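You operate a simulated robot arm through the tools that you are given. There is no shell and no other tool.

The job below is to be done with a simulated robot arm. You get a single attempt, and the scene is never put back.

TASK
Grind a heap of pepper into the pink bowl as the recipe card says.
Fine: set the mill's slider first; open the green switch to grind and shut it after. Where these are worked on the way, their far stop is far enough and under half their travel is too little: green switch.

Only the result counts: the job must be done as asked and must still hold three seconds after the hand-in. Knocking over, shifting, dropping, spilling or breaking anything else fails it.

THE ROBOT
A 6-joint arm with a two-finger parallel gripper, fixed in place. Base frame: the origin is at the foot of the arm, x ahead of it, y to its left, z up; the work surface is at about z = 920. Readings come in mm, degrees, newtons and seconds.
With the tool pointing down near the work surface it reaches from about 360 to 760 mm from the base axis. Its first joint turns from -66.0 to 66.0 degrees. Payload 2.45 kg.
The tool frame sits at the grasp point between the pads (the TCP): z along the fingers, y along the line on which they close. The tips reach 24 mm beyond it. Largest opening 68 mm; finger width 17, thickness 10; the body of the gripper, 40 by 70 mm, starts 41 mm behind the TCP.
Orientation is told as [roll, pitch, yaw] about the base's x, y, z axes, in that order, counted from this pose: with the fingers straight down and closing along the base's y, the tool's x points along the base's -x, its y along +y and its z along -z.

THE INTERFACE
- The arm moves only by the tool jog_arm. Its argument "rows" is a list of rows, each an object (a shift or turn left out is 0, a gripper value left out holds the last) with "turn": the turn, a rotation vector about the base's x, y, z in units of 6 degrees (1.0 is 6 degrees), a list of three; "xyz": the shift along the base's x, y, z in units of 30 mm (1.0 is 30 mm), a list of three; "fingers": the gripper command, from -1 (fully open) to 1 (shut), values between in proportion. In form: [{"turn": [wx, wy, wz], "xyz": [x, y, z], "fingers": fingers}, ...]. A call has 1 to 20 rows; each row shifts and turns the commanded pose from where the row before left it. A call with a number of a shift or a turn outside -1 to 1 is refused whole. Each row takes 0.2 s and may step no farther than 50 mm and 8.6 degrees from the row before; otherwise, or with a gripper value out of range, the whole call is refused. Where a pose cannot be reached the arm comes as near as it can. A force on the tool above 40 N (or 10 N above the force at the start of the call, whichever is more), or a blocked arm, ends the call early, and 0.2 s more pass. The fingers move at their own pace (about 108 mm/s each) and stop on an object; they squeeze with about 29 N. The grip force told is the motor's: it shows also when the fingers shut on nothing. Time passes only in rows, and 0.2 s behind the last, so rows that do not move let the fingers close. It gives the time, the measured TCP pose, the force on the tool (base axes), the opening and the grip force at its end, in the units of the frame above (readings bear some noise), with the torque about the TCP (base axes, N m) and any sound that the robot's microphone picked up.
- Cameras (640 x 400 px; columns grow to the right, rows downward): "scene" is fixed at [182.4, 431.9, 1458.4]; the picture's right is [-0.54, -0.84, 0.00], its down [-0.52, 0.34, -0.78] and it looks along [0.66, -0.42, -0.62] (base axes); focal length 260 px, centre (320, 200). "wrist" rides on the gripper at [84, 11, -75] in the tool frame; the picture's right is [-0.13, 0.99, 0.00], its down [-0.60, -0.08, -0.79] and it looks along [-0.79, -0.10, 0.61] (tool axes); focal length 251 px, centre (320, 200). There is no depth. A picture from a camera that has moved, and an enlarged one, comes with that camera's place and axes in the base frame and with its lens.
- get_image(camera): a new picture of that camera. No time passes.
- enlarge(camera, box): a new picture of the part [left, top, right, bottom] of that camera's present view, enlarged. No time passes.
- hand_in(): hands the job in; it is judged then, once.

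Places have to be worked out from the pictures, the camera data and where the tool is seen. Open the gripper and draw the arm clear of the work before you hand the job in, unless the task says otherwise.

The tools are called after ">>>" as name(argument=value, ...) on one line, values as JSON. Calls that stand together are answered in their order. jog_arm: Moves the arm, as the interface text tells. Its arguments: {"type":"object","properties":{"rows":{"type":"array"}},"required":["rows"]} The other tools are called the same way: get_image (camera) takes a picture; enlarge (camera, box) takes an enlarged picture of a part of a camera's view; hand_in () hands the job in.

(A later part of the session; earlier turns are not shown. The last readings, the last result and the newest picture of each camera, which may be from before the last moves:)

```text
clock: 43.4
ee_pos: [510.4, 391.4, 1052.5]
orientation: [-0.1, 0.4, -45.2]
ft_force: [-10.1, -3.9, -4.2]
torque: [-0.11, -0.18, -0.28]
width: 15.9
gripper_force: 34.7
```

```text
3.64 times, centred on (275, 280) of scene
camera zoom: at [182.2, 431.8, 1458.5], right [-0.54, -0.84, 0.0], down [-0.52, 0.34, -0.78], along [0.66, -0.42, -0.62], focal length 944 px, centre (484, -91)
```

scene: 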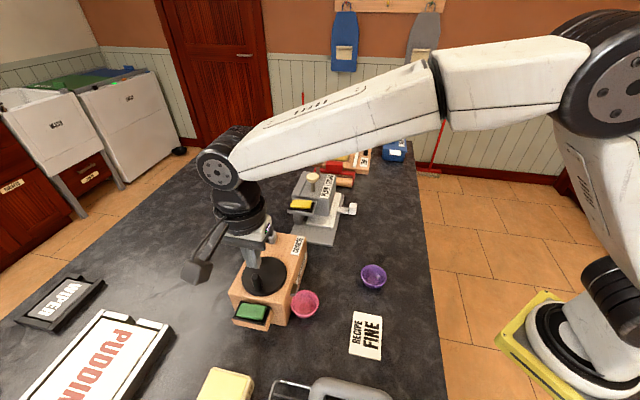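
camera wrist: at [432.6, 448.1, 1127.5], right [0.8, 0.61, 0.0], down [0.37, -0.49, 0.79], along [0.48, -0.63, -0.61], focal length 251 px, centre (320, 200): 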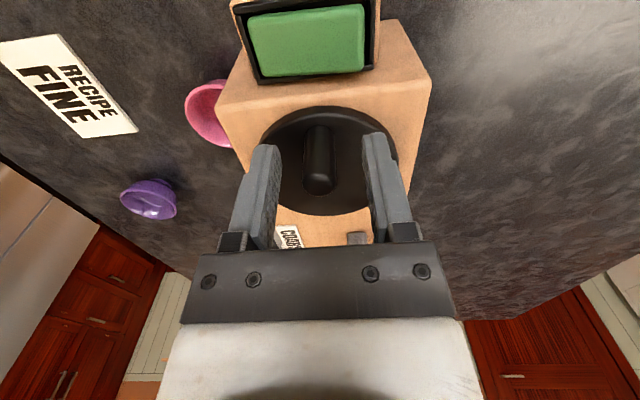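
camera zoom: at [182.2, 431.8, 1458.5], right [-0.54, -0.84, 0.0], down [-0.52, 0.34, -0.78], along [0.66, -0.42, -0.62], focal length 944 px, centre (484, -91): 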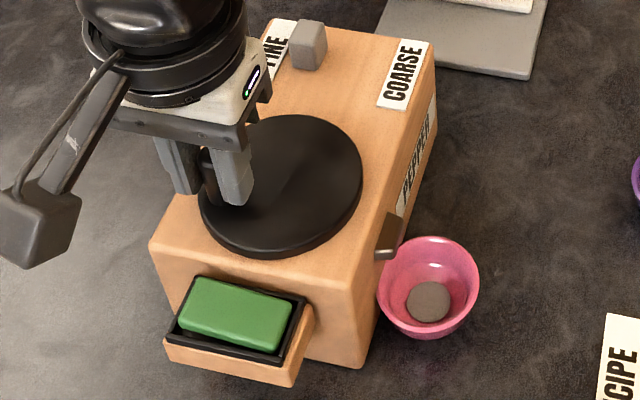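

Ground pepper now shows in the bottom of the bowl, so the crank is what grinds. I'll keep turning in stages and watch the fill.

>>> jog_arm(rows=[{"xyz": [0.265, -0.069, 0]}, {"xyz": [0.239, -0.135, 0]}, {"xyz": [0.195, -0.192, 0]}, {"xyz": [0.139, -0.236, 0]}, {}])

>>> enlarge(camera="scene", box=[215, 225, 335, 335])

>>> enlarge(camera="scene", box=[285, 275, 325, 325])

```text
clock: 44.2
ee_pos: [526.0, 378.1, 1052.9]
orientation: [-0.9, 0.7, -45.2]
ft_force: [-9.2, -6.4, 5.2]
torque: [0.23, -0.38, -0.07]
width: 15.7
gripper_force: 34.3
stopped in row 4: the force on the tool passed its limit at 43 N (the readings are from after the stop); the commanded pose is now the measured one
```

```text
3.64 times, centred on (275, 280) of scene
camera zoom: at [182.1, 431.6, 1458.5], right [-0.54, -0.84, 0.0], down [-0.52, 0.34, -0.78], along [0.66, -0.42, -0.62], focal length 944 px, centre (484, -91)
```

zoom: 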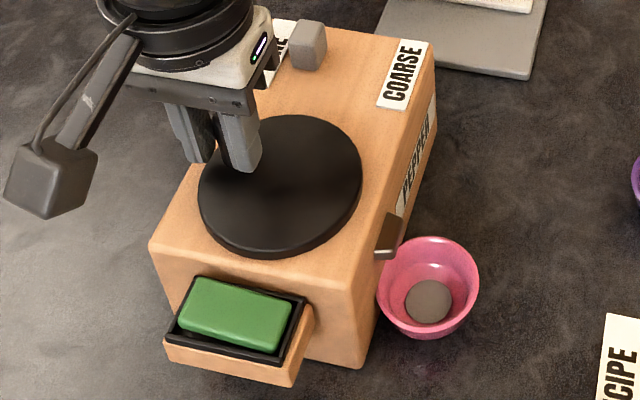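

```text
8.00 times, centred on (305, 300) of scene
camera zoom: at [182.1, 431.6, 1458.5], right [-0.54, -0.84, 0.0], down [-0.52, 0.34, -0.78], along [0.66, -0.42, -0.62], focal length 2077 px, centre (440, -600)
```

zoom: 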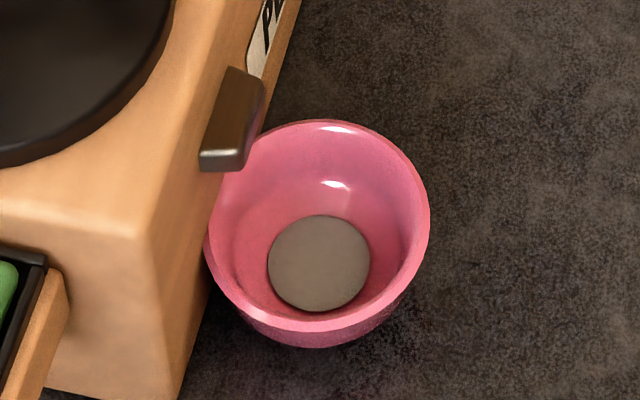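

The force limit tripped on that arc, so my circle may be slightly off. I'll look at the handle, disc and fingers from both cameras.

>>> get_image(camera="wrist")

>>> enlarge(camera="wrist", box=[220, 40, 420, 250])

>>> enlarge(camera="scene", box=[240, 240, 310, 300])

```text
taken
camera wrist: at [476.5, 447.4, 1128.2], right [0.79, 0.61, -0.02], down [0.39, -0.48, 0.79], along [0.47, -0.63, -0.62], focal length 251 px, centre (320, 200)
```

wrist: 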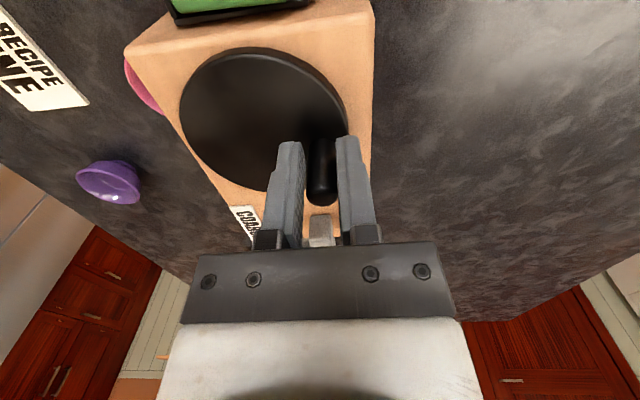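

```text
1.90 times, centred on (320, 145) of wrist
camera zoom: at [476.5, 447.4, 1128.2], right [0.79, 0.61, -0.02], down [0.39, -0.48, 0.79], along [0.47, -0.63, -0.62], focal length 479 px, centre (320, 305)
```

zoom: 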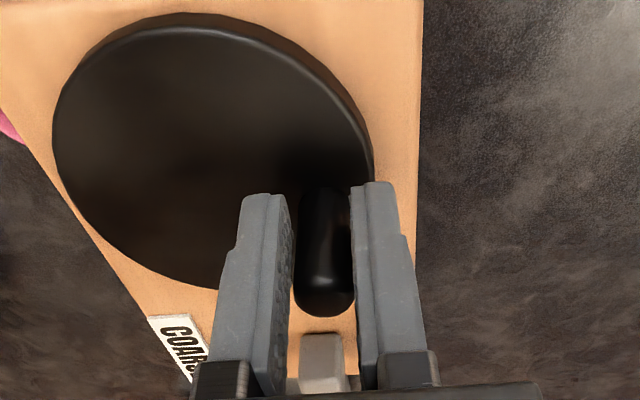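

```text
6.67 times, centred on (275, 270) of scene
camera zoom: at [182.1, 431.6, 1458.5], right [-0.54, -0.84, 0.0], down [-0.52, 0.34, -0.78], along [0.66, -0.42, -0.62], focal length 1731 px, centre (620, -267)
```

zoom: 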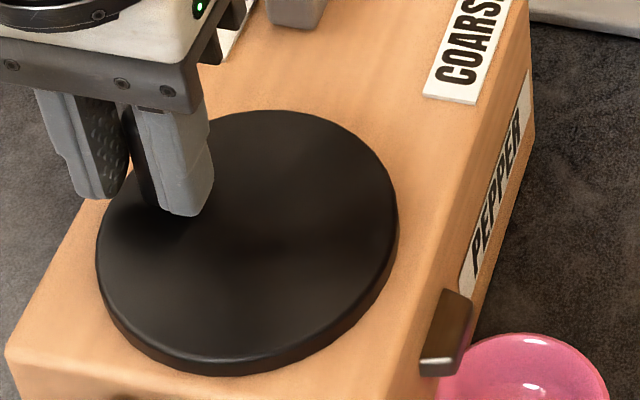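

The disc centre now fits nearer (503.6, 363.8) with a crank radius of about 27 mm. I'll continue clockwise with smaller, slower steps on that circle.

>>> jog_arm(rows=[{"xyz": [0.1, -0.17, 0]}, {"xyz": [0.043, -0.18, 0]}, {"xyz": [0.007, -0.19, 0]}, {"xyz": [-0.03, -0.183, 0]}, {}])

>>> enlarge(camera="scene", box=[215, 225, 335, 335])

>>> enlarge(camera="scene", box=[285, 275, 325, 325])

```text
clock: 45.1
ee_pos: [526.7, 364.5, 1051.9]
orientation: [-1.2, 1.0, -45.0]
ft_force: [-5.7, 1.0, 0.9]
torque: [0.04, 0.01, -0.06]
width: 0.2
gripper_force: 23.1
stopped in row 4: the force on the tool passed its limit at 41 N (the readings are from after the stop); the commanded pose is now the measured one
```

```text
3.64 times, centred on (275, 280) of scene
camera zoom: at [182.3, 431.9, 1458.4], right [-0.54, -0.84, 0.0], down [-0.52, 0.34, -0.78], along [0.66, -0.42, -0.62], focal length 944 px, centre (484, -91)
```

zoom: 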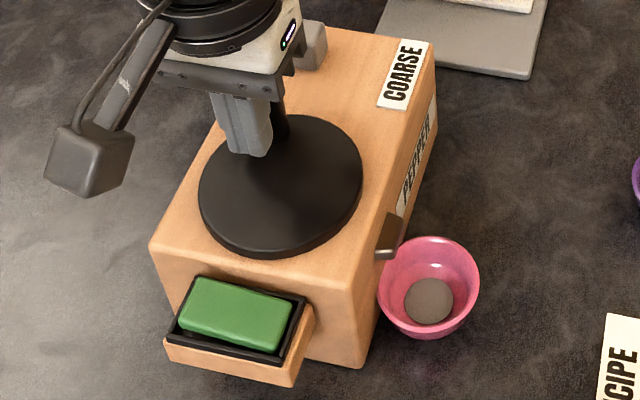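

```text
8.00 times, centred on (305, 300) of scene
camera zoom: at [182.3, 431.9, 1458.4], right [-0.54, -0.84, 0.0], down [-0.52, 0.34, -0.78], along [0.66, -0.42, -0.62], focal length 2077 px, centre (440, -600)
```

zoom: 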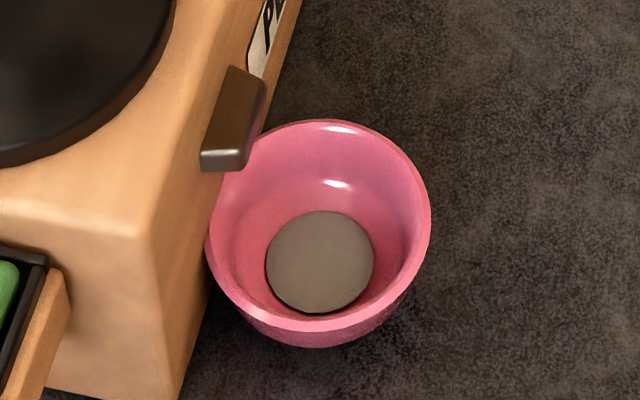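

The handle slipped out of the fingers toward the far side and the gripper has shut empty. I'll check where the handle is and whether pepper still flows without cranking.

>>> jog_arm(rows=[{}, {}, {}, {}])

>>> get_image(camera="wrist")

>>> enlarge(camera="scene", box=[285, 275, 325, 325])

>>> enlarge(camera="scene", box=[240, 230, 310, 300])

```text
clock: 46.1
ee_pos: [526.2, 362.1, 1051.8]
orientation: [-1.3, 1.0, -45.1]
ft_force: [-9.0, 1.7, 2.5]
torque: [-0.01, 0.02, -0.09]
width: 0.0
gripper_force: 23.5
```

```text
taken
camera wrist: at [477.8, 431.7, 1127.8], right [0.79, 0.61, -0.02], down [0.39, -0.48, 0.78], along [0.47, -0.63, -0.62], focal length 251 px, centre (320, 200)
```

wrist: 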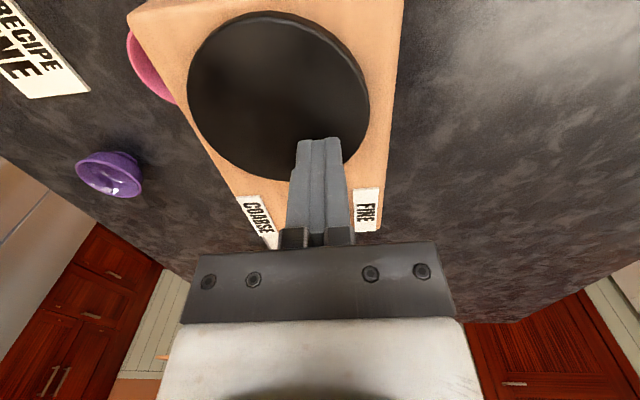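

```text
8.00 times, centred on (305, 300) of scene
camera zoom: at [182.1, 431.9, 1458.4], right [-0.54, -0.84, 0.0], down [-0.52, 0.34, -0.78], along [0.66, -0.42, -0.62], focal length 2077 px, centre (440, -600)
```

zoom: 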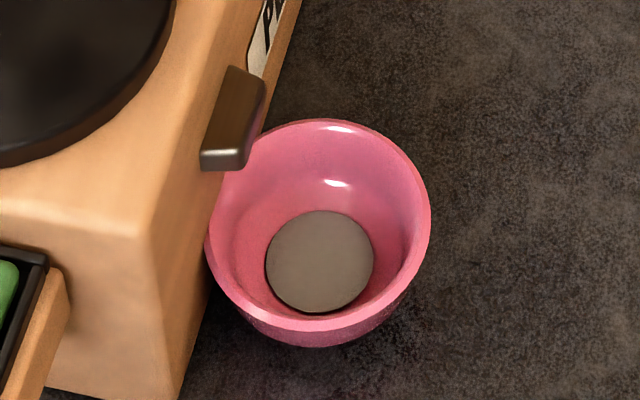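

```text
5.71 times, centred on (275, 265) of scene
camera zoom: at [182.1, 431.9, 1458.4], right [-0.54, -0.84, 0.0], down [-0.52, 0.34, -0.78], along [0.66, -0.42, -0.62], focal length 1483 px, centre (577, -171)
```

zoom: 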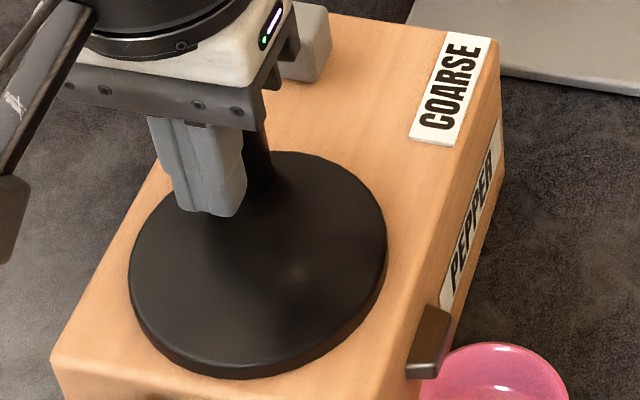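

Without cranking the pepper stays put, so output depends on turning. I'll back off the handle, rise, straighten the tool, and look for the handle's new position.

>>> jog_arm(rows=[{"xyz": [-0.12, 0.12, 0]}, {"xyz": [0, 0, 0.7]}, {"xyz": [0, 0, 0.9], "turn": [0.035, -0.22, 0]}, {"xyz": [-0.5, 0.5, 0.4]}, {}])

>>> get_image(camera="wrist")

>>> enlarge(camera="wrist", box=[200, 20, 440, 200])

>>> enlarge(camera="scene", box=[215, 225, 335, 335])

```text
clock: 47.4
ee_pos: [509.4, 379.9, 1111.7]
orientation: [-0.1, 0.2, -45.1]
ft_force: [0.6, -0.2, 0.3]
torque: [-0.02, -0.03, -0.03]
width: 0.0
gripper_force: 23.5
```

```text
taken
camera wrist: at [458.0, 449.1, 1186.1], right [0.79, 0.61, 0.0], down [0.37, -0.48, 0.79], along [0.48, -0.63, -0.61], focal length 251 px, centre (320, 200)
```

wrist: 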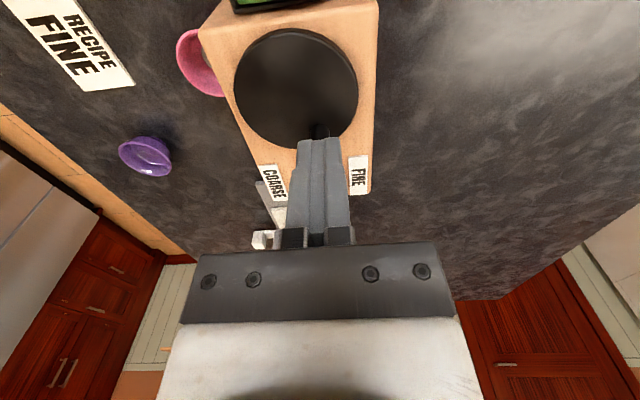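

```text
2.22 times, centred on (320, 110) of wrist
camera zoom: at [458.0, 449.1, 1186.1], right [0.79, 0.61, 0.0], down [0.37, -0.48, 0.79], along [0.48, -0.63, -0.61], focal length 559 px, centre (320, 400)
```

zoom: 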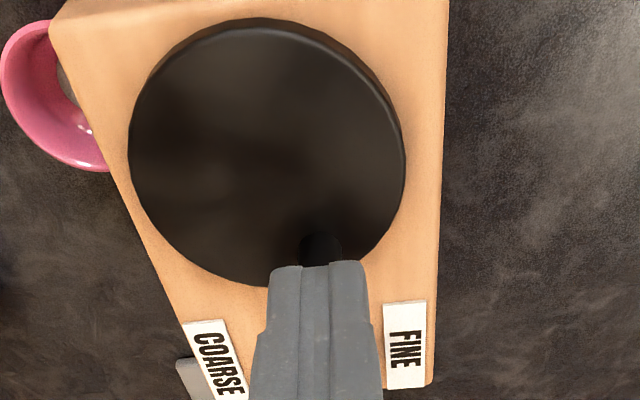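

```text
3.64 times, centred on (275, 280) of scene
camera zoom: at [182.4, 431.9, 1458.4], right [-0.54, -0.84, 0.0], down [-0.52, 0.34, -0.78], along [0.66, -0.42, -0.62], focal length 944 px, centre (484, -91)
```

zoom: 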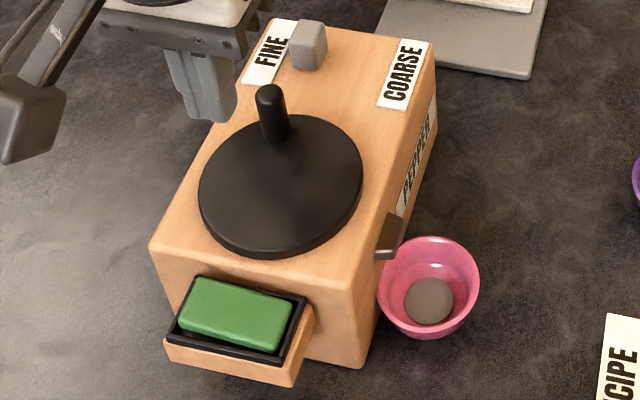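

Refitting, the crank centre is about (505.8, 359.8) with radius 31.5, and the handle is now near (535, 348). The earlier trip was likely from turning too fast, so I'll regrip the handle and go slower.

>>> jog_arm(rows=[{"xyz": [0.43, -0.527, 0], "fingers": -0.2}, {"xyz": [0.43, -0.527, 0]}, {"xyz": [0, 0, -0.4]}, {}])

>>> get_image(camera="wrist")

>>> enlarge(camera="wrist", box=[240, 80, 400, 220])

>>> enlarge(camera="scene", box=[215, 205, 335, 315])

```text
clock: 48.4
ee_pos: [534.7, 350.6, 1098.0]
orientation: [-0.1, 0.2, -45.2]
ft_force: [0.8, -0.8, -0.3]
torque: [-0.02, 0.02, 0.0]
width: 41.1
gripper_force: 0.2
```

```text
taken
camera wrist: at [483.6, 418.1, 1174.3], right [0.79, 0.61, 0.0], down [0.37, -0.48, 0.79], along [0.48, -0.63, -0.61], focal length 251 px, centre (320, 200)
```

wrist: 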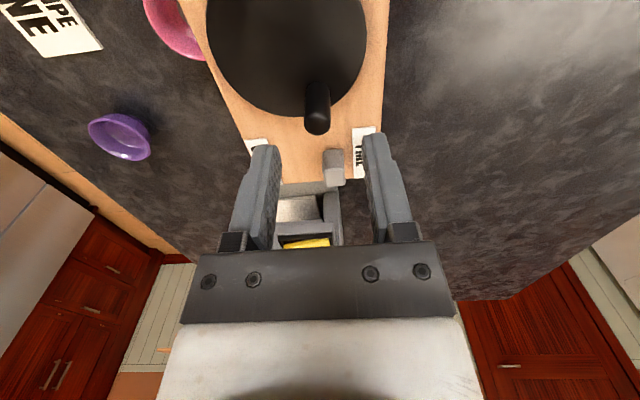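

```text
2.86 times, centred on (320, 150) of wrist
camera zoom: at [483.6, 418.1, 1174.3], right [0.79, 0.61, 0.0], down [0.37, -0.48, 0.79], along [0.48, -0.63, -0.61], focal length 718 px, centre (320, 343)
```

zoom: 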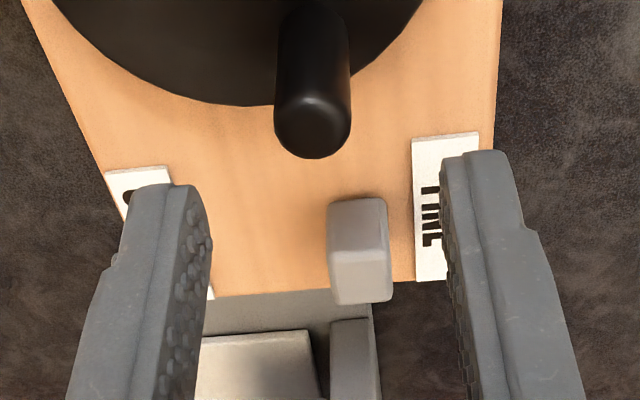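

```text
3.64 times, centred on (275, 260) of scene
camera zoom: at [182.5, 431.9, 1458.4], right [-0.54, -0.84, 0.0], down [-0.52, 0.34, -0.78], along [0.66, -0.42, -0.62], focal length 944 px, centre (484, -18)
```

zoom: 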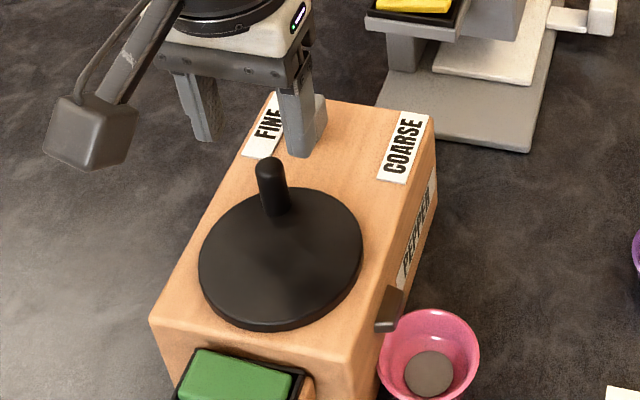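

The gripper is centred over the handle at about (535, 348). I'll descend and grip.

>>> jog_arm(rows=[{"xyz": [0, 0, -0.8]}, {"xyz": [0, 0, -0.8]}, {}, {"fingers": 0.3}, {"fingers": 1}, {}, {}])

>>> enlarge(camera="wrist", box=[240, 80, 400, 220])

```text
clock: 50.0
ee_pos: [534.9, 350.2, 1052.0]
orientation: [-0.1, 0.3, -45.1]
ft_force: [-2.1, 0.5, -3.4]
torque: [0.32, 0.03, -0.02]
width: 15.9
gripper_force: 34.4
```

```text
2.86 times, centred on (320, 150) of wrist
camera zoom: at [484.6, 418.6, 1127.4], right [0.79, 0.61, 0.0], down [0.37, -0.48, 0.79], along [0.48, -0.63, -0.61], focal length 718 px, centre (320, 343)
```

zoom: 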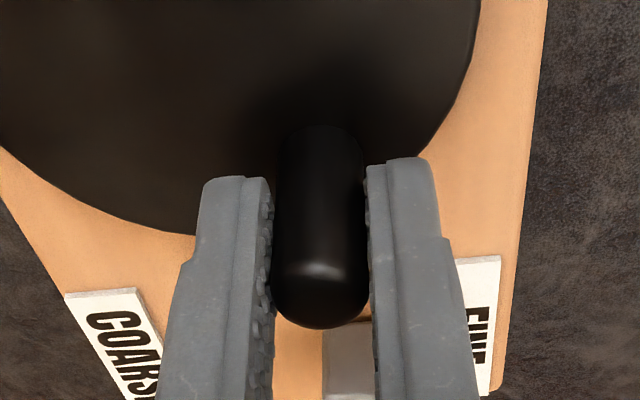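

The handle is gripped again. I'll turn slowly, 8° per row, for about 48°, then check.

>>> jog_arm(rows=[{"xyz": [-0.059, -0.133, 0]}, {"xyz": [-0.077, -0.124, 0]}, {"xyz": [-0.093, -0.111, 0]}, {"xyz": [-0.108, -0.097, 0]}, {"xyz": [-0.121, -0.082, 0]}, {"xyz": [-0.131, -0.064, 0]}, {}])

>>> enlarge(camera="scene", box=[215, 225, 335, 335])

>>> enlarge(camera="wrist", box=[220, 40, 420, 220])

```text
clock: 51.5
ee_pos: [516.9, 332.5, 1052.4]
orientation: [0.1, 0.2, -45.2]
ft_force: [7.4, 3.8, 2.6]
torque: [0.21, -0.06, -0.2]
width: 15.8
gripper_force: 35.3
```

```text
3.64 times, centred on (275, 280) of scene
camera zoom: at [182.6, 431.9, 1458.4], right [-0.54, -0.84, 0.0], down [-0.52, 0.34, -0.78], along [0.66, -0.42, -0.62], focal length 944 px, centre (484, -91)
```

zoom: 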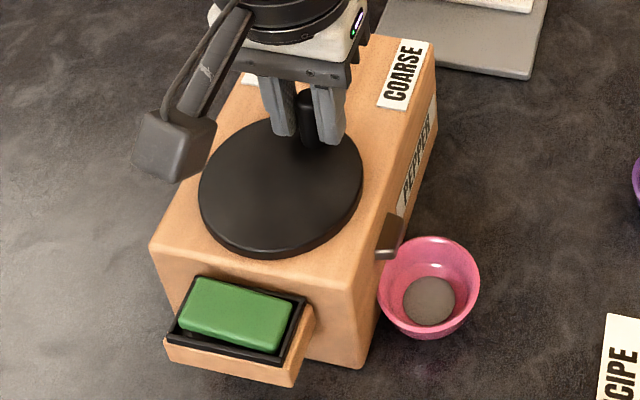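

```text
2.22 times, centred on (320, 130) of wrist
camera zoom: at [466.3, 400.6, 1127.9], right [0.79, 0.61, 0.0], down [0.37, -0.48, 0.79], along [0.48, -0.63, -0.61], focal length 559 px, centre (320, 356)
```

zoom: 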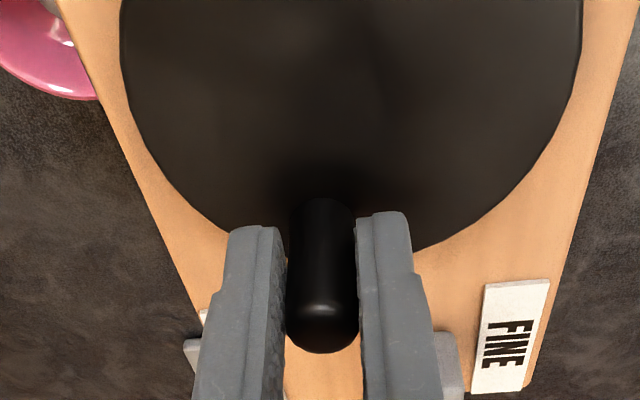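

Drag is about 8 N and it tracks well. I'll carry on for another ~110° at the same pace.

>>> jog_arm(rows=[{"xyz": [-0.139, -0.045, 0]}, {"xyz": [-0.143, -0.025, 0]}, {"xyz": [-0.145, -0.005, 0]}, {"xyz": [-0.145, 0.015, 0]}, {"xyz": [-0.141, 0.035, 0]}, {"xyz": [-0.135, 0.055, 0]}, {"xyz": [-0.126, 0.073, 0]}, {"xyz": [-0.115, 0.09, 0]}, {"xyz": [-0.101, 0.105, 0]}, {"xyz": [-0.085, 0.118, 0]}, {"xyz": [-0.068, 0.129, 0]}, {"xyz": [-0.05, 0.137, 0]}, {"xyz": [-0.03, 0.142, 0]}, {"xyz": [-0.01, 0.145, 0]}, {}])

>>> enlarge(camera="scene", box=[215, 225, 335, 335])

>>> enlarge(camera="wrist", box=[220, 40, 420, 220])

```text
clock: 54.8
ee_pos: [474.9, 360.6, 1051.5]
orientation: [0.0, 0.2, -45.0]
ft_force: [0.0, 0.1, 0.2]
torque: [-0.02, 0.01, -0.02]
width: 0.0
gripper_force: 23.7
```

```text
3.64 times, centred on (275, 280) of scene
camera zoom: at [182.4, 431.9, 1458.4], right [-0.54, -0.84, 0.0], down [-0.52, 0.34, -0.78], along [0.66, -0.42, -0.62], focal length 944 px, centre (484, -91)
```

zoom: 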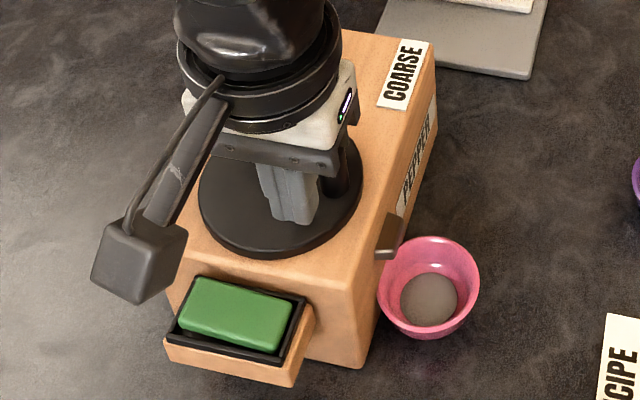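

```text
2.22 times, centred on (320, 130) of wrist
camera zoom: at [423.5, 428.3, 1126.8], right [0.79, 0.61, 0.0], down [0.37, -0.48, 0.79], along [0.48, -0.63, -0.61], focal length 559 px, centre (320, 356)
```

zoom: 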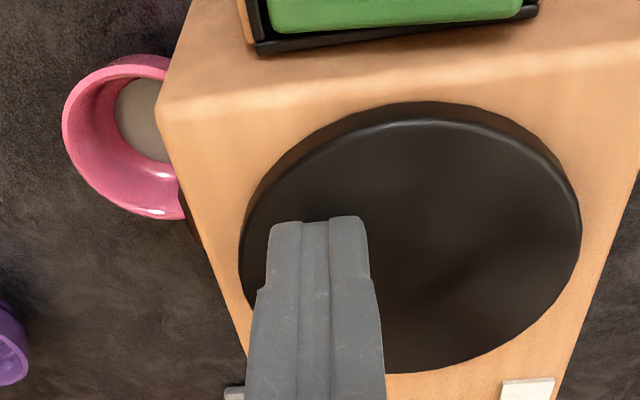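

The handle slid out sideways where the motion ran across the fingers, but the pepper is clearly growing. From now on I'll yaw the tool along with the crank and cage the handle loosely so it can't squirt out. First I'll rise and find the handle.

>>> jog_arm(rows=[{"xyz": [-0.1, 0.1, 0.6]}, {"xyz": [-0.3, 0.3, 0.9]}, {"xyz": [-0.3, 0.3, 0.5]}, {}])

>>> get_image(camera="wrist")

>>> enlarge(camera="wrist", box=[200, 0, 440, 180])

>>> enlarge(camera="scene", box=[215, 225, 335, 335])

```text
clock: 55.8
ee_pos: [453.0, 382.4, 1112.1]
orientation: [-0.1, 0.2, -45.0]
ft_force: [-0.4, 0.0, -0.4]
torque: [-0.02, -0.01, -0.04]
width: 0.0
gripper_force: 23.9
```

```text
taken
camera wrist: at [401.7, 449.6, 1188.1], right [0.79, 0.61, 0.0], down [0.37, -0.48, 0.79], along [0.48, -0.63, -0.61], focal length 251 px, centre (320, 200)
```

wrist: 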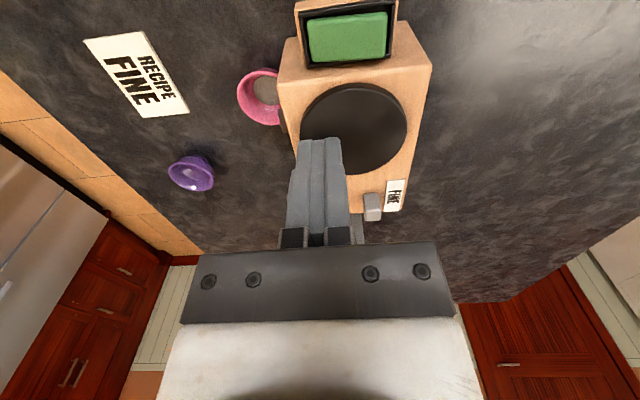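

```text
2.22 times, centred on (320, 90) of wrist
camera zoom: at [401.7, 449.6, 1188.1], right [0.79, 0.61, 0.0], down [0.37, -0.48, 0.79], along [0.48, -0.63, -0.61], focal length 559 px, centre (320, 444)
```

zoom: 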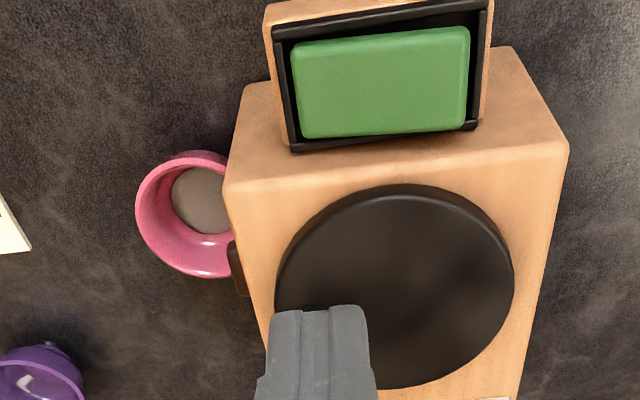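

```text
3.64 times, centred on (275, 280) of scene
camera zoom: at [182.4, 431.9, 1458.4], right [-0.54, -0.84, 0.0], down [-0.52, 0.34, -0.78], along [0.66, -0.42, -0.62], focal length 944 px, centre (484, -91)
```

zoom: 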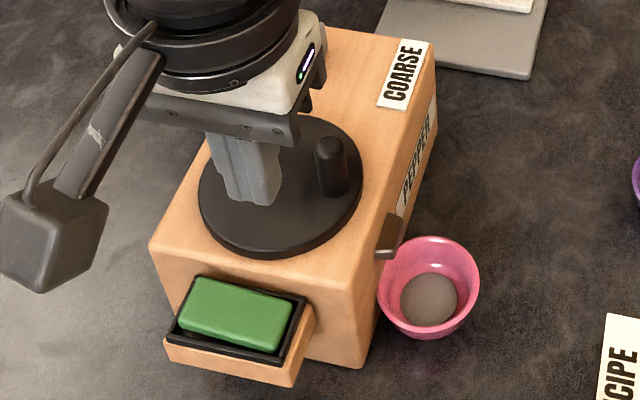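

The handle is on the PEPPER side of the disc, at about (485, 338). I'll go above it while yawing the tool +90° so the fingers straddle it along its direction of travel.

>>> jog_arm(rows=[{"turn": [0, 0, 1], "xyz": [0.072, -0.099, 0], "fingers": -0.1}, {"turn": [0, 0, 1], "xyz": [0.072, -0.099, 0]}, {"turn": [0, 0, 1], "xyz": [0.072, -0.099, 0]}, {"turn": [0, 0, 1], "xyz": [0.072, -0.099, 0]}, {"turn": [0, 0, 1], "xyz": [0.072, -0.099, 0]}, {"turn": [0, 0, 1], "xyz": [0.072, -0.099, 0]}, {"turn": [0, 0, 1], "xyz": [0.072, -0.099, 0]}, {"turn": [0, 0, 1], "xyz": [0.072, -0.099, 0]}, {"turn": [0, 0, 1], "xyz": [0.072, -0.099, 0]}, {"turn": [0, 0, 1], "xyz": [0.072, -0.099, 0]}, {"turn": [0, 0, 1], "xyz": [0.072, -0.099, 0]}, {"turn": [0, 0, 1], "xyz": [0.072, -0.099, 0]}, {"turn": [0, 0, 1], "xyz": [0.072, -0.099, 0]}, {"turn": [0, 0, 1], "xyz": [0.072, -0.099, 0]}, {"turn": [0, 0, 1], "xyz": [0.072, -0.099, 0]}, {}])

>>> get_image(camera="wrist")

>>> enlarge(camera="wrist", box=[220, 20, 420, 170])

>>> enlarge(camera="scene", box=[215, 205, 335, 315])

```text
clock: 59.1
ee_pos: [486.4, 337.6, 1110.2]
orientation: [-0.1, 0.2, 45.0]
ft_force: [-0.5, 0.4, -0.1]
torque: [0.01, -0.02, 0.0]
width: 37.2
gripper_force: 0.2
```

```text
taken
camera wrist: at [419.4, 286.6, 1186.6], right [-0.61, 0.79, 0.0], down [0.48, 0.37, 0.79], along [0.63, 0.48, -0.61], focal length 251 px, centre (320, 200)
```

wrist: 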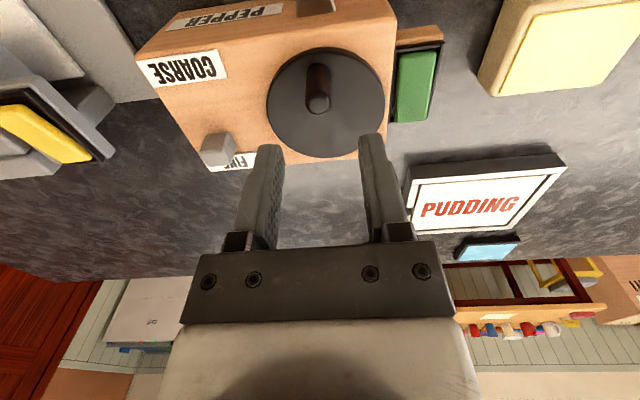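

```text
2.67 times, centred on (320, 95) of wrist
camera zoom: at [419.4, 286.6, 1186.6], right [-0.61, 0.79, 0.0], down [0.48, 0.37, 0.79], along [0.63, 0.48, -0.61], focal length 670 px, centre (320, 480)
```

zoom: 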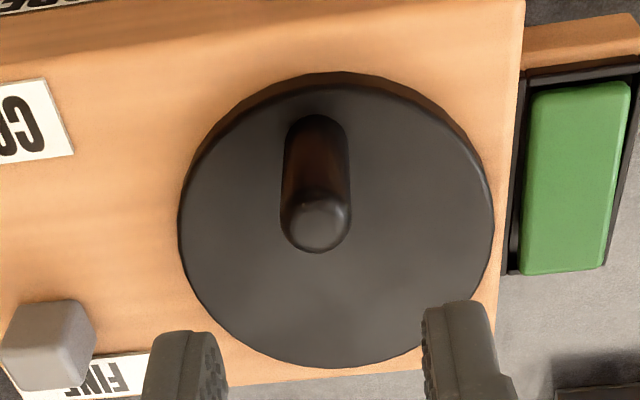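

```text
3.64 times, centred on (275, 260) of scene
camera zoom: at [182.5, 431.9, 1458.4], right [-0.54, -0.84, 0.0], down [-0.52, 0.34, -0.78], along [0.66, -0.42, -0.62], focal length 944 px, centre (484, -18)
```

zoom: 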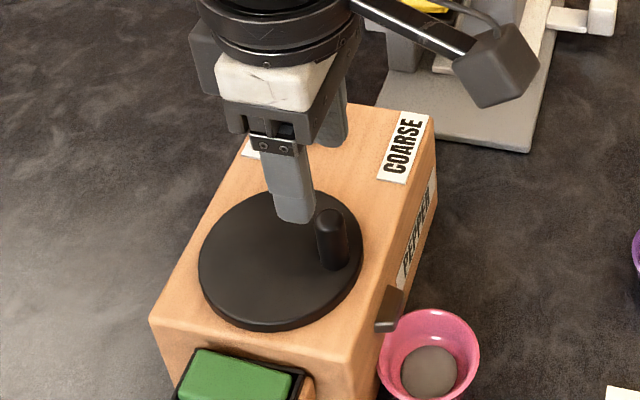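

From this view the handle is at about (484.5, 336) and the crank centre at about (505.4, 358.8), matching the model. I'll descend around the handle and set a loose 22 mm cage.

>>> jog_arm(rows=[{"xyz": [-0.02, -0.04, -0.7]}, {"xyz": [0, 0, -0.7]}, {"xyz": [0, 0, -0.62]}, {"fingers": 0.353}, {}])

>>> enlarge(camera="wrist", box=[220, 60, 420, 230])

```text
clock: 60.4
ee_pos: [485.2, 336.7, 1050.2]
orientation: [-0.2, 0.2, 44.8]
ft_force: [0.1, 0.5, -0.4]
torque: [0.04, 0.01, 0.0]
width: 22.0
gripper_force: 0.0
```

```text
2.35 times, centred on (320, 145) of wrist
camera zoom: at [418.3, 284.9, 1125.3], right [-0.61, 0.79, 0.0], down [0.48, 0.37, 0.79], along [0.63, 0.48, -0.61], focal length 592 px, centre (320, 329)
```

zoom: 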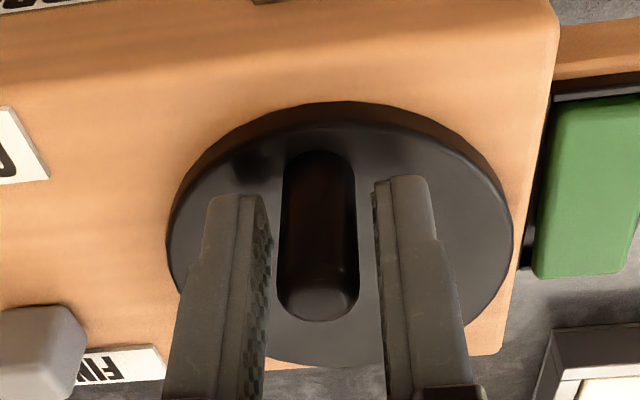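

The handle is caged between the fingers. I'll sweep 120° clockwise with the tool yawing along.

>>> jog_arm(rows=[{"turn": [0, 0, -1], "xyz": [-0.076, 0.078, 0]}, {"turn": [0, 0, -1], "xyz": [-0.068, 0.085, 0]}, {"turn": [0, 0, -1], "xyz": [-0.059, 0.092, 0]}, {"turn": [0, 0, -1], "xyz": [-0.048, 0.097, 0]}, {"turn": [0, 0, -1], "xyz": [-0.038, 0.102, 0]}, {"turn": [0, 0, -1], "xyz": [-0.027, 0.105, 0]}, {"turn": [0, 0, -1], "xyz": [-0.016, 0.108, 0]}, {"turn": [0, 0, -1], "xyz": [-0.005, 0.109, 0]}, {"turn": [0, 0, -1], "xyz": [0.007, 0.109, 0]}, {"turn": [0, 0, -1], "xyz": [0.018, 0.107, 0]}, {"turn": [0, 0, -1], "xyz": [0.029, 0.105, 0]}, {"turn": [0, 0, -1], "xyz": [0.04, 0.101, 0]}, {"turn": [0, 0, -1], "xyz": [0.05, 0.097, 0]}, {"turn": [0, 0, -1], "xyz": [0.06, 0.091, 0]}, {"turn": [0, 0, -1], "xyz": [0.069, 0.084, 0]}, {"turn": [0, 0, -1], "xyz": [0.078, 0.076, 0]}, {"turn": [0, 0, -1], "xyz": [0.085, 0.068, 0]}, {"turn": [0, 0, -1], "xyz": [0.092, 0.059, 0]}, {"turn": [0, 0, -1], "xyz": [0.097, 0.048, 0]}, {"turn": [0, 0, -1], "xyz": [0.102, 0.038, 0]}])

>>> get_image(camera="wrist")

>>> enlarge(camera="scene", box=[215, 225, 335, 335])

>>> enlarge(camera="scene", box=[285, 275, 325, 325])

```text
clock: 64.5
ee_pos: [497.2, 387.3, 1052.1]
orientation: [-0.2, 0.3, -75.3]
ft_force: [-0.3, -0.1, -0.5]
torque: [-0.01, -0.01, 0.02]
width: 22.5
gripper_force: 0.2
```

```text
taken
camera wrist: at [487.0, 472.3, 1126.1], right [0.99, 0.13, 0.0], down [0.08, -0.61, 0.79], along [0.1, -0.79, -0.61], focal length 251 px, centre (320, 200)
```

wrist: 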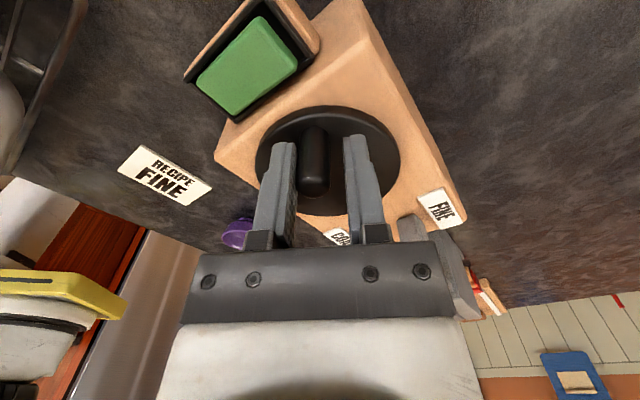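

```text
3.64 times, centred on (275, 280) of scene
camera zoom: at [182.4, 431.9, 1458.4], right [-0.54, -0.84, 0.0], down [-0.52, 0.34, -0.78], along [0.66, -0.42, -0.62], focal length 944 px, centre (484, -91)
```

zoom: 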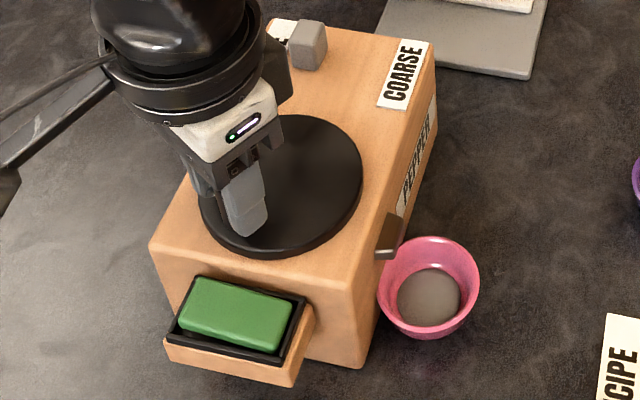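

```text
8.00 times, centred on (305, 300) of scene
camera zoom: at [182.4, 431.9, 1458.4], right [-0.54, -0.84, 0.0], down [-0.52, 0.34, -0.78], along [0.66, -0.42, -0.62], focal length 2077 px, centre (440, -600)
```

zoom: 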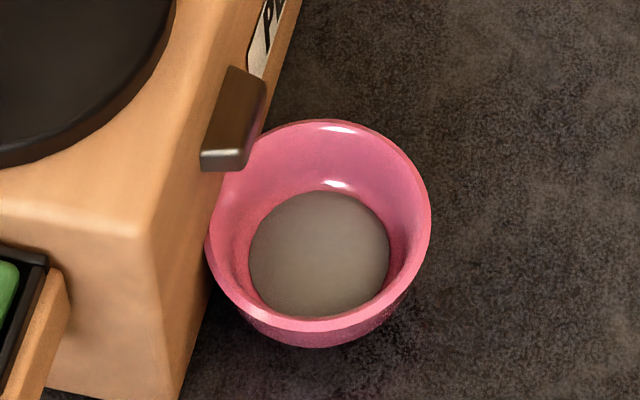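

Caged cranking works with almost no force, and the pepper is mounding. I'll continue another 60°, to yaw -135°, then lift off the handle ready to unwind.

>>> jog_arm(rows=[{"turn": [0, 0, -1], "xyz": [0.105, 0.027, 0]}, {"turn": [0, 0, -1], "xyz": [0.108, 0.016, 0]}, {"turn": [0, 0, -1], "xyz": [0.109, 0.005, 0]}, {"turn": [0, 0, -1], "xyz": [0.109, -0.007, 0]}, {"turn": [0, 0, -1], "xyz": [0.107, -0.018, 0]}, {"turn": [0, 0, -1], "xyz": [0.105, -0.029, 0]}, {"turn": [0, 0, -1], "xyz": [0.101, -0.04, 0]}, {"turn": [0, 0, -1], "xyz": [0.097, -0.05, 0]}, {"turn": [0, 0, -1], "xyz": [0.091, -0.06, 0]}, {"turn": [0, 0, -1], "xyz": [0.084, -0.069, 0]}, {}, {"fingers": -0.1}, {}, {"xyz": [0, 0, 0.9]}, {"xyz": [0, 0, 0.9]}, {"xyz": [0, 0, 0.3]}])

>>> get_image(camera="wrist")

>>> enlarge(camera="scene", box=[215, 225, 335, 335])

>>> enlarge(camera="scene", box=[285, 275, 325, 325])

```text
clock: 68.0
ee_pos: [534.2, 374.1, 1113.5]
orientation: [-0.7, 0.2, -131.5]
ft_force: [-0.9, 0.3, -0.8]
torque: [0.02, -0.03, -0.02]
width: 37.3
gripper_force: 0.1
out of reach, approached as far as the arm can: row 10
```

```text
taken
camera wrist: at [598.2, 429.9, 1189.3], right [0.66, -0.75, -0.01], down [-0.45, -0.41, 0.79], along [-0.6, -0.52, -0.61], focal length 251 px, centre (320, 200)
```

wrist: 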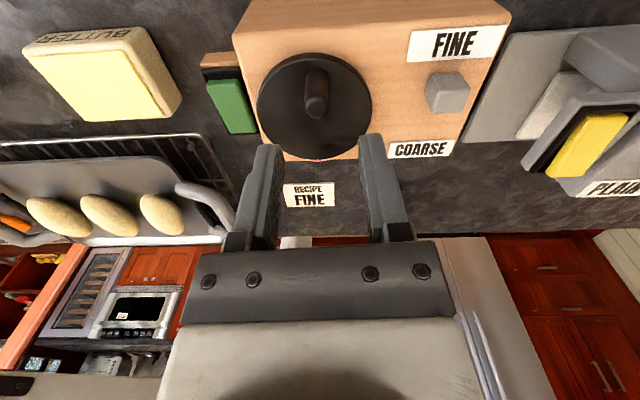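

```text
3.64 times, centred on (275, 280) of scene
camera zoom: at [182.4, 431.9, 1458.4], right [-0.54, -0.84, 0.0], down [-0.52, 0.34, -0.78], along [0.66, -0.42, -0.62], focal length 944 px, centre (484, -91)
```

zoom: 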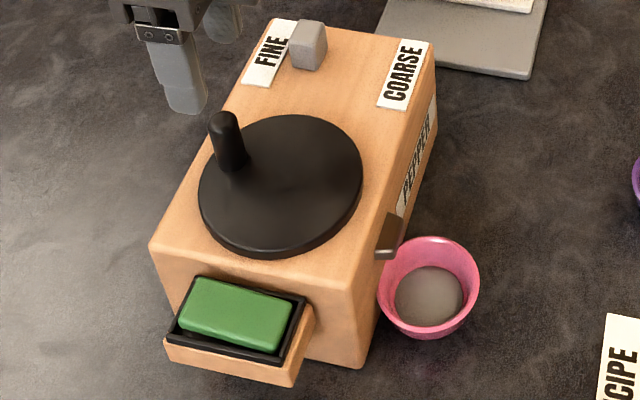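

```text
8.00 times, centred on (305, 300) of scene
camera zoom: at [182.4, 431.9, 1458.4], right [-0.54, -0.84, 0.0], down [-0.52, 0.34, -0.78], along [0.66, -0.42, -0.62], focal length 2077 px, centre (440, -600)
```

zoom: 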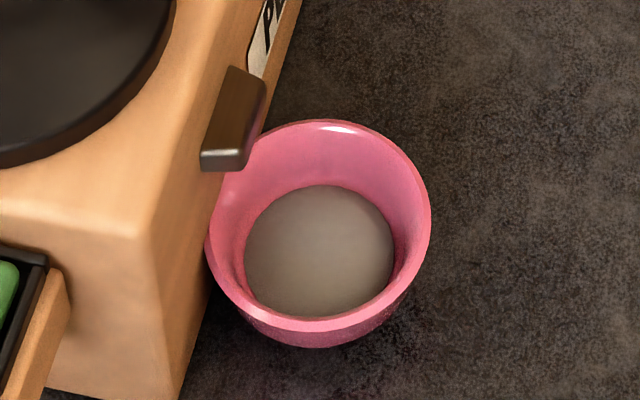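

The tool reached its yaw limit near -131°, and the handle sits at about φ = 35° on the crank circle. I'll unwind the yaw above the handle in two calls, then re-engage for more turns.

>>> jog_arm(rows=[{"turn": [0, 0, 1]}, {"turn": [0, 0, 1]}, {"turn": [0, 0, 1]}, {"turn": [0, 0, 1]}, {"turn": [0, 0, 1]}, {"turn": [0, 0, 1]}, {"turn": [0, 0, 1]}, {"turn": [0, 0, 1]}, {"turn": [0, 0, 1]}, {"turn": [0, 0, 1]}, {"turn": [0, 0, 1]}, {"turn": [0, 0, 1]}, {"turn": [0, 0, 1]}, {"turn": [0, 0, 1]}, {"turn": [0, 0, 1]}, {"turn": [0, 0, 1]}, {"turn": [0, 0, 1]}, {"turn": [0, 0, 1]}, {"turn": [0, 0, 1]}, {"turn": [0, 0, 1]}])

>>> jog_arm(rows=[{"turn": [0, 0, 1]}, {"turn": [0, 0, 1]}, {"turn": [0, 0, 1]}, {"turn": [0, 0, 1]}, {"turn": [0, 0, 1]}, {"turn": [0, 0, 1]}, {"turn": [0, 0, 1]}, {"turn": [0, 0, 1]}, {}])

>>> get_image(camera="wrist")

>>> enlarge(camera="wrist", box=[220, 20, 420, 170])

```text
clock: 72.2
ee_pos: [533.9, 374.2, 1112.8]
orientation: [-0.6, 0.3, -11.3]
ft_force: [0.3, -0.4, -0.6]
torque: [-0.05, 0.02, 0.06]
width: 37.3
gripper_force: 0.1
```

```text
clock: 74.2
ee_pos: [533.7, 373.6, 1113.8]
orientation: [-0.7, 0.3, 36.5]
ft_force: [-0.1, -0.6, -0.8]
torque: [0.01, 0.01, 0.03]
width: 37.5
gripper_force: 0.0
```

```text
taken
camera wrist: at [459.5, 333.8, 1188.8], right [-0.49, 0.87, -0.01], down [0.53, 0.31, 0.79], along [0.69, 0.38, -0.61], focal length 251 px, centre (320, 200)
```

wrist: 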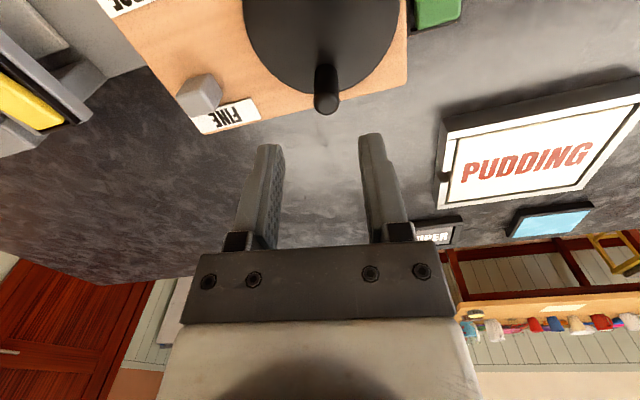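

```text
2.67 times, centred on (320, 95) of wrist
camera zoom: at [459.5, 333.8, 1188.8], right [-0.49, 0.87, -0.01], down [0.53, 0.31, 0.79], along [0.69, 0.38, -0.61], focal length 670 px, centre (320, 480)
```

zoom: 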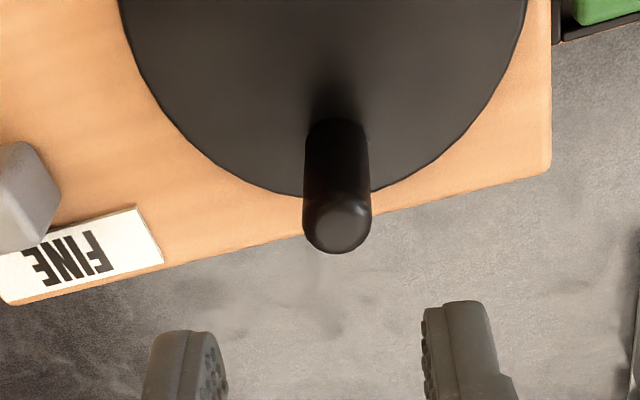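

The handle is at about (530.5, 376.7), only a few mm off. I'll shift, descend around it and cage it again.

>>> jog_arm(rows=[{"xyz": [-0.1, 0.09, -0.5]}, {"xyz": [0, 0, -0.8]}, {"xyz": [0, 0, -0.8]}, {"fingers": 0.353}, {}])

>>> enlarge(camera="wrist", box=[220, 60, 420, 230])

```text
clock: 75.3
ee_pos: [531.3, 376.4, 1050.5]
orientation: [-0.6, 0.2, 36.5]
ft_force: [-0.2, 1.0, -0.3]
torque: [0.03, 0.0, 0.0]
width: 22.1
gripper_force: 0.1
```

```text
2.35 times, centred on (320, 145) of wrist
camera zoom: at [457.3, 336.5, 1125.6], right [-0.49, 0.87, -0.01], down [0.53, 0.3, 0.79], along [0.69, 0.38, -0.61], focal length 592 px, centre (320, 329)
```

zoom: 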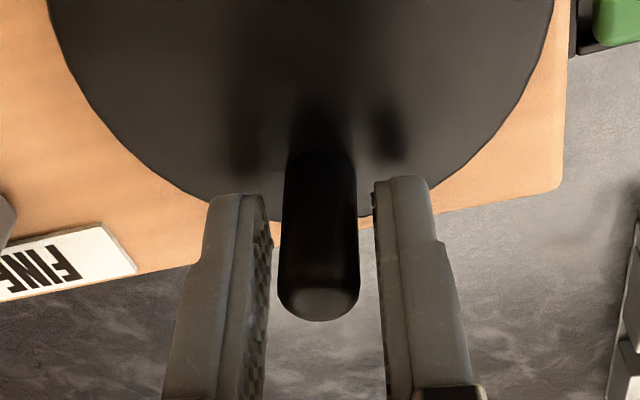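

The handle is caged. I'll sweep 120° clockwise following the circle.

>>> jog_arm(rows=[{"turn": [0, 0, -1], "xyz": [0.058, -0.092, 0]}, {"turn": [0, 0, -1], "xyz": [0.048, -0.098, 0]}, {"turn": [0, 0, -1], "xyz": [0.037, -0.102, 0]}, {"turn": [0, 0, -1], "xyz": [0.026, -0.106, 0]}, {"turn": [0, 0, -1], "xyz": [0.015, -0.108, 0]}, {"turn": [0, 0, -1], "xyz": [0.004, -0.109, 0]}, {"turn": [0, 0, -1], "xyz": [-0.008, -0.109, 0]}, {"turn": [0, 0, -1], "xyz": [-0.019, -0.107, 0]}, {"turn": [0, 0, -1], "xyz": [-0.03, -0.105, 0]}, {"turn": [0, 0, -1], "xyz": [-0.041, -0.101, 0]}, {"turn": [0, 0, -1], "xyz": [-0.051, -0.096, 0]}, {"turn": [0, 0, -1], "xyz": [-0.061, -0.09, 0]}, {"turn": [0, 0, -1], "xyz": [-0.07, -0.083, 0]}, {"turn": [0, 0, -1], "xyz": [-0.078, -0.076, 0]}, {"turn": [0, 0, -1], "xyz": [-0.086, -0.067, 0]}, {"turn": [0, 0, -1], "xyz": [-0.092, -0.058, 0]}, {"turn": [0, 0, -1], "xyz": [-0.098, -0.048, 0]}, {"turn": [0, 0, -1], "xyz": [-0.102, -0.037, 0]}, {"turn": [0, 0, -1], "xyz": [-0.106, -0.026, 0]}, {"turn": [0, 0, -1], "xyz": [-0.108, -0.015, 0]}])

>>> enlarge(camera="scene", box=[215, 225, 335, 335])

>>> enlarge(camera="scene", box=[285, 275, 325, 325])

>>> get_image(camera="wrist")

```text
clock: 79.5
ee_pos: [507.7, 326.9, 1049.2]
orientation: [-0.7, 0.2, -83.7]
ft_force: [0.8, -1.4, -0.1]
torque: [-0.02, -0.02, 0.0]
width: 22.5
gripper_force: 0.1
```

```text
3.64 times, centred on (275, 280) of scene
camera zoom: at [182.5, 431.9, 1458.4], right [-0.54, -0.84, 0.0], down [-0.52, 0.34, -0.78], along [0.66, -0.42, -0.62], focal length 944 px, centre (484, -91)
```

zoom: 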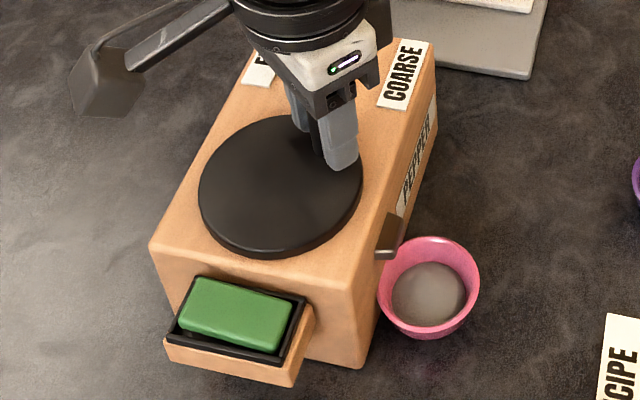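

```text
8.00 times, centred on (305, 300) of scene
camera zoom: at [182.5, 431.9, 1458.4], right [-0.54, -0.84, 0.0], down [-0.52, 0.34, -0.78], along [0.66, -0.42, -0.62], focal length 2077 px, centre (440, -600)
```

zoom: 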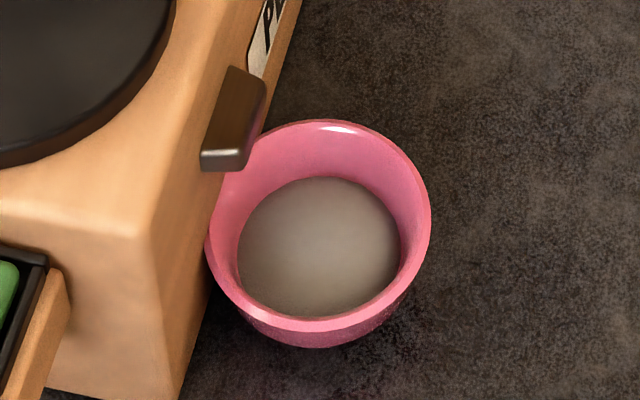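

```text
taken
camera wrist: at [510.9, 413.0, 1125.6], right [1.0, -0.02, -0.01], down [0.0, -0.61, 0.79], along [-0.02, -0.79, -0.61], focal length 251 px, centre (320, 200)
```

wrist: 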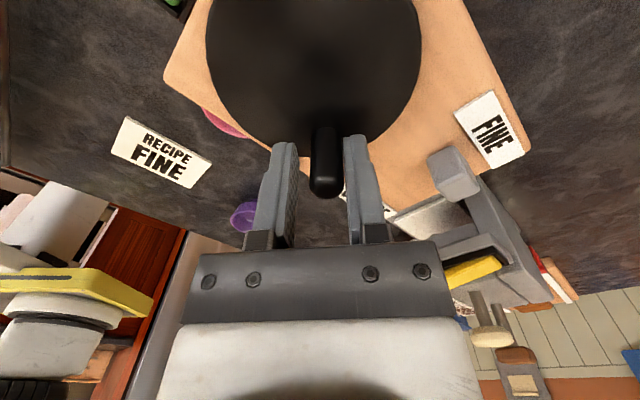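

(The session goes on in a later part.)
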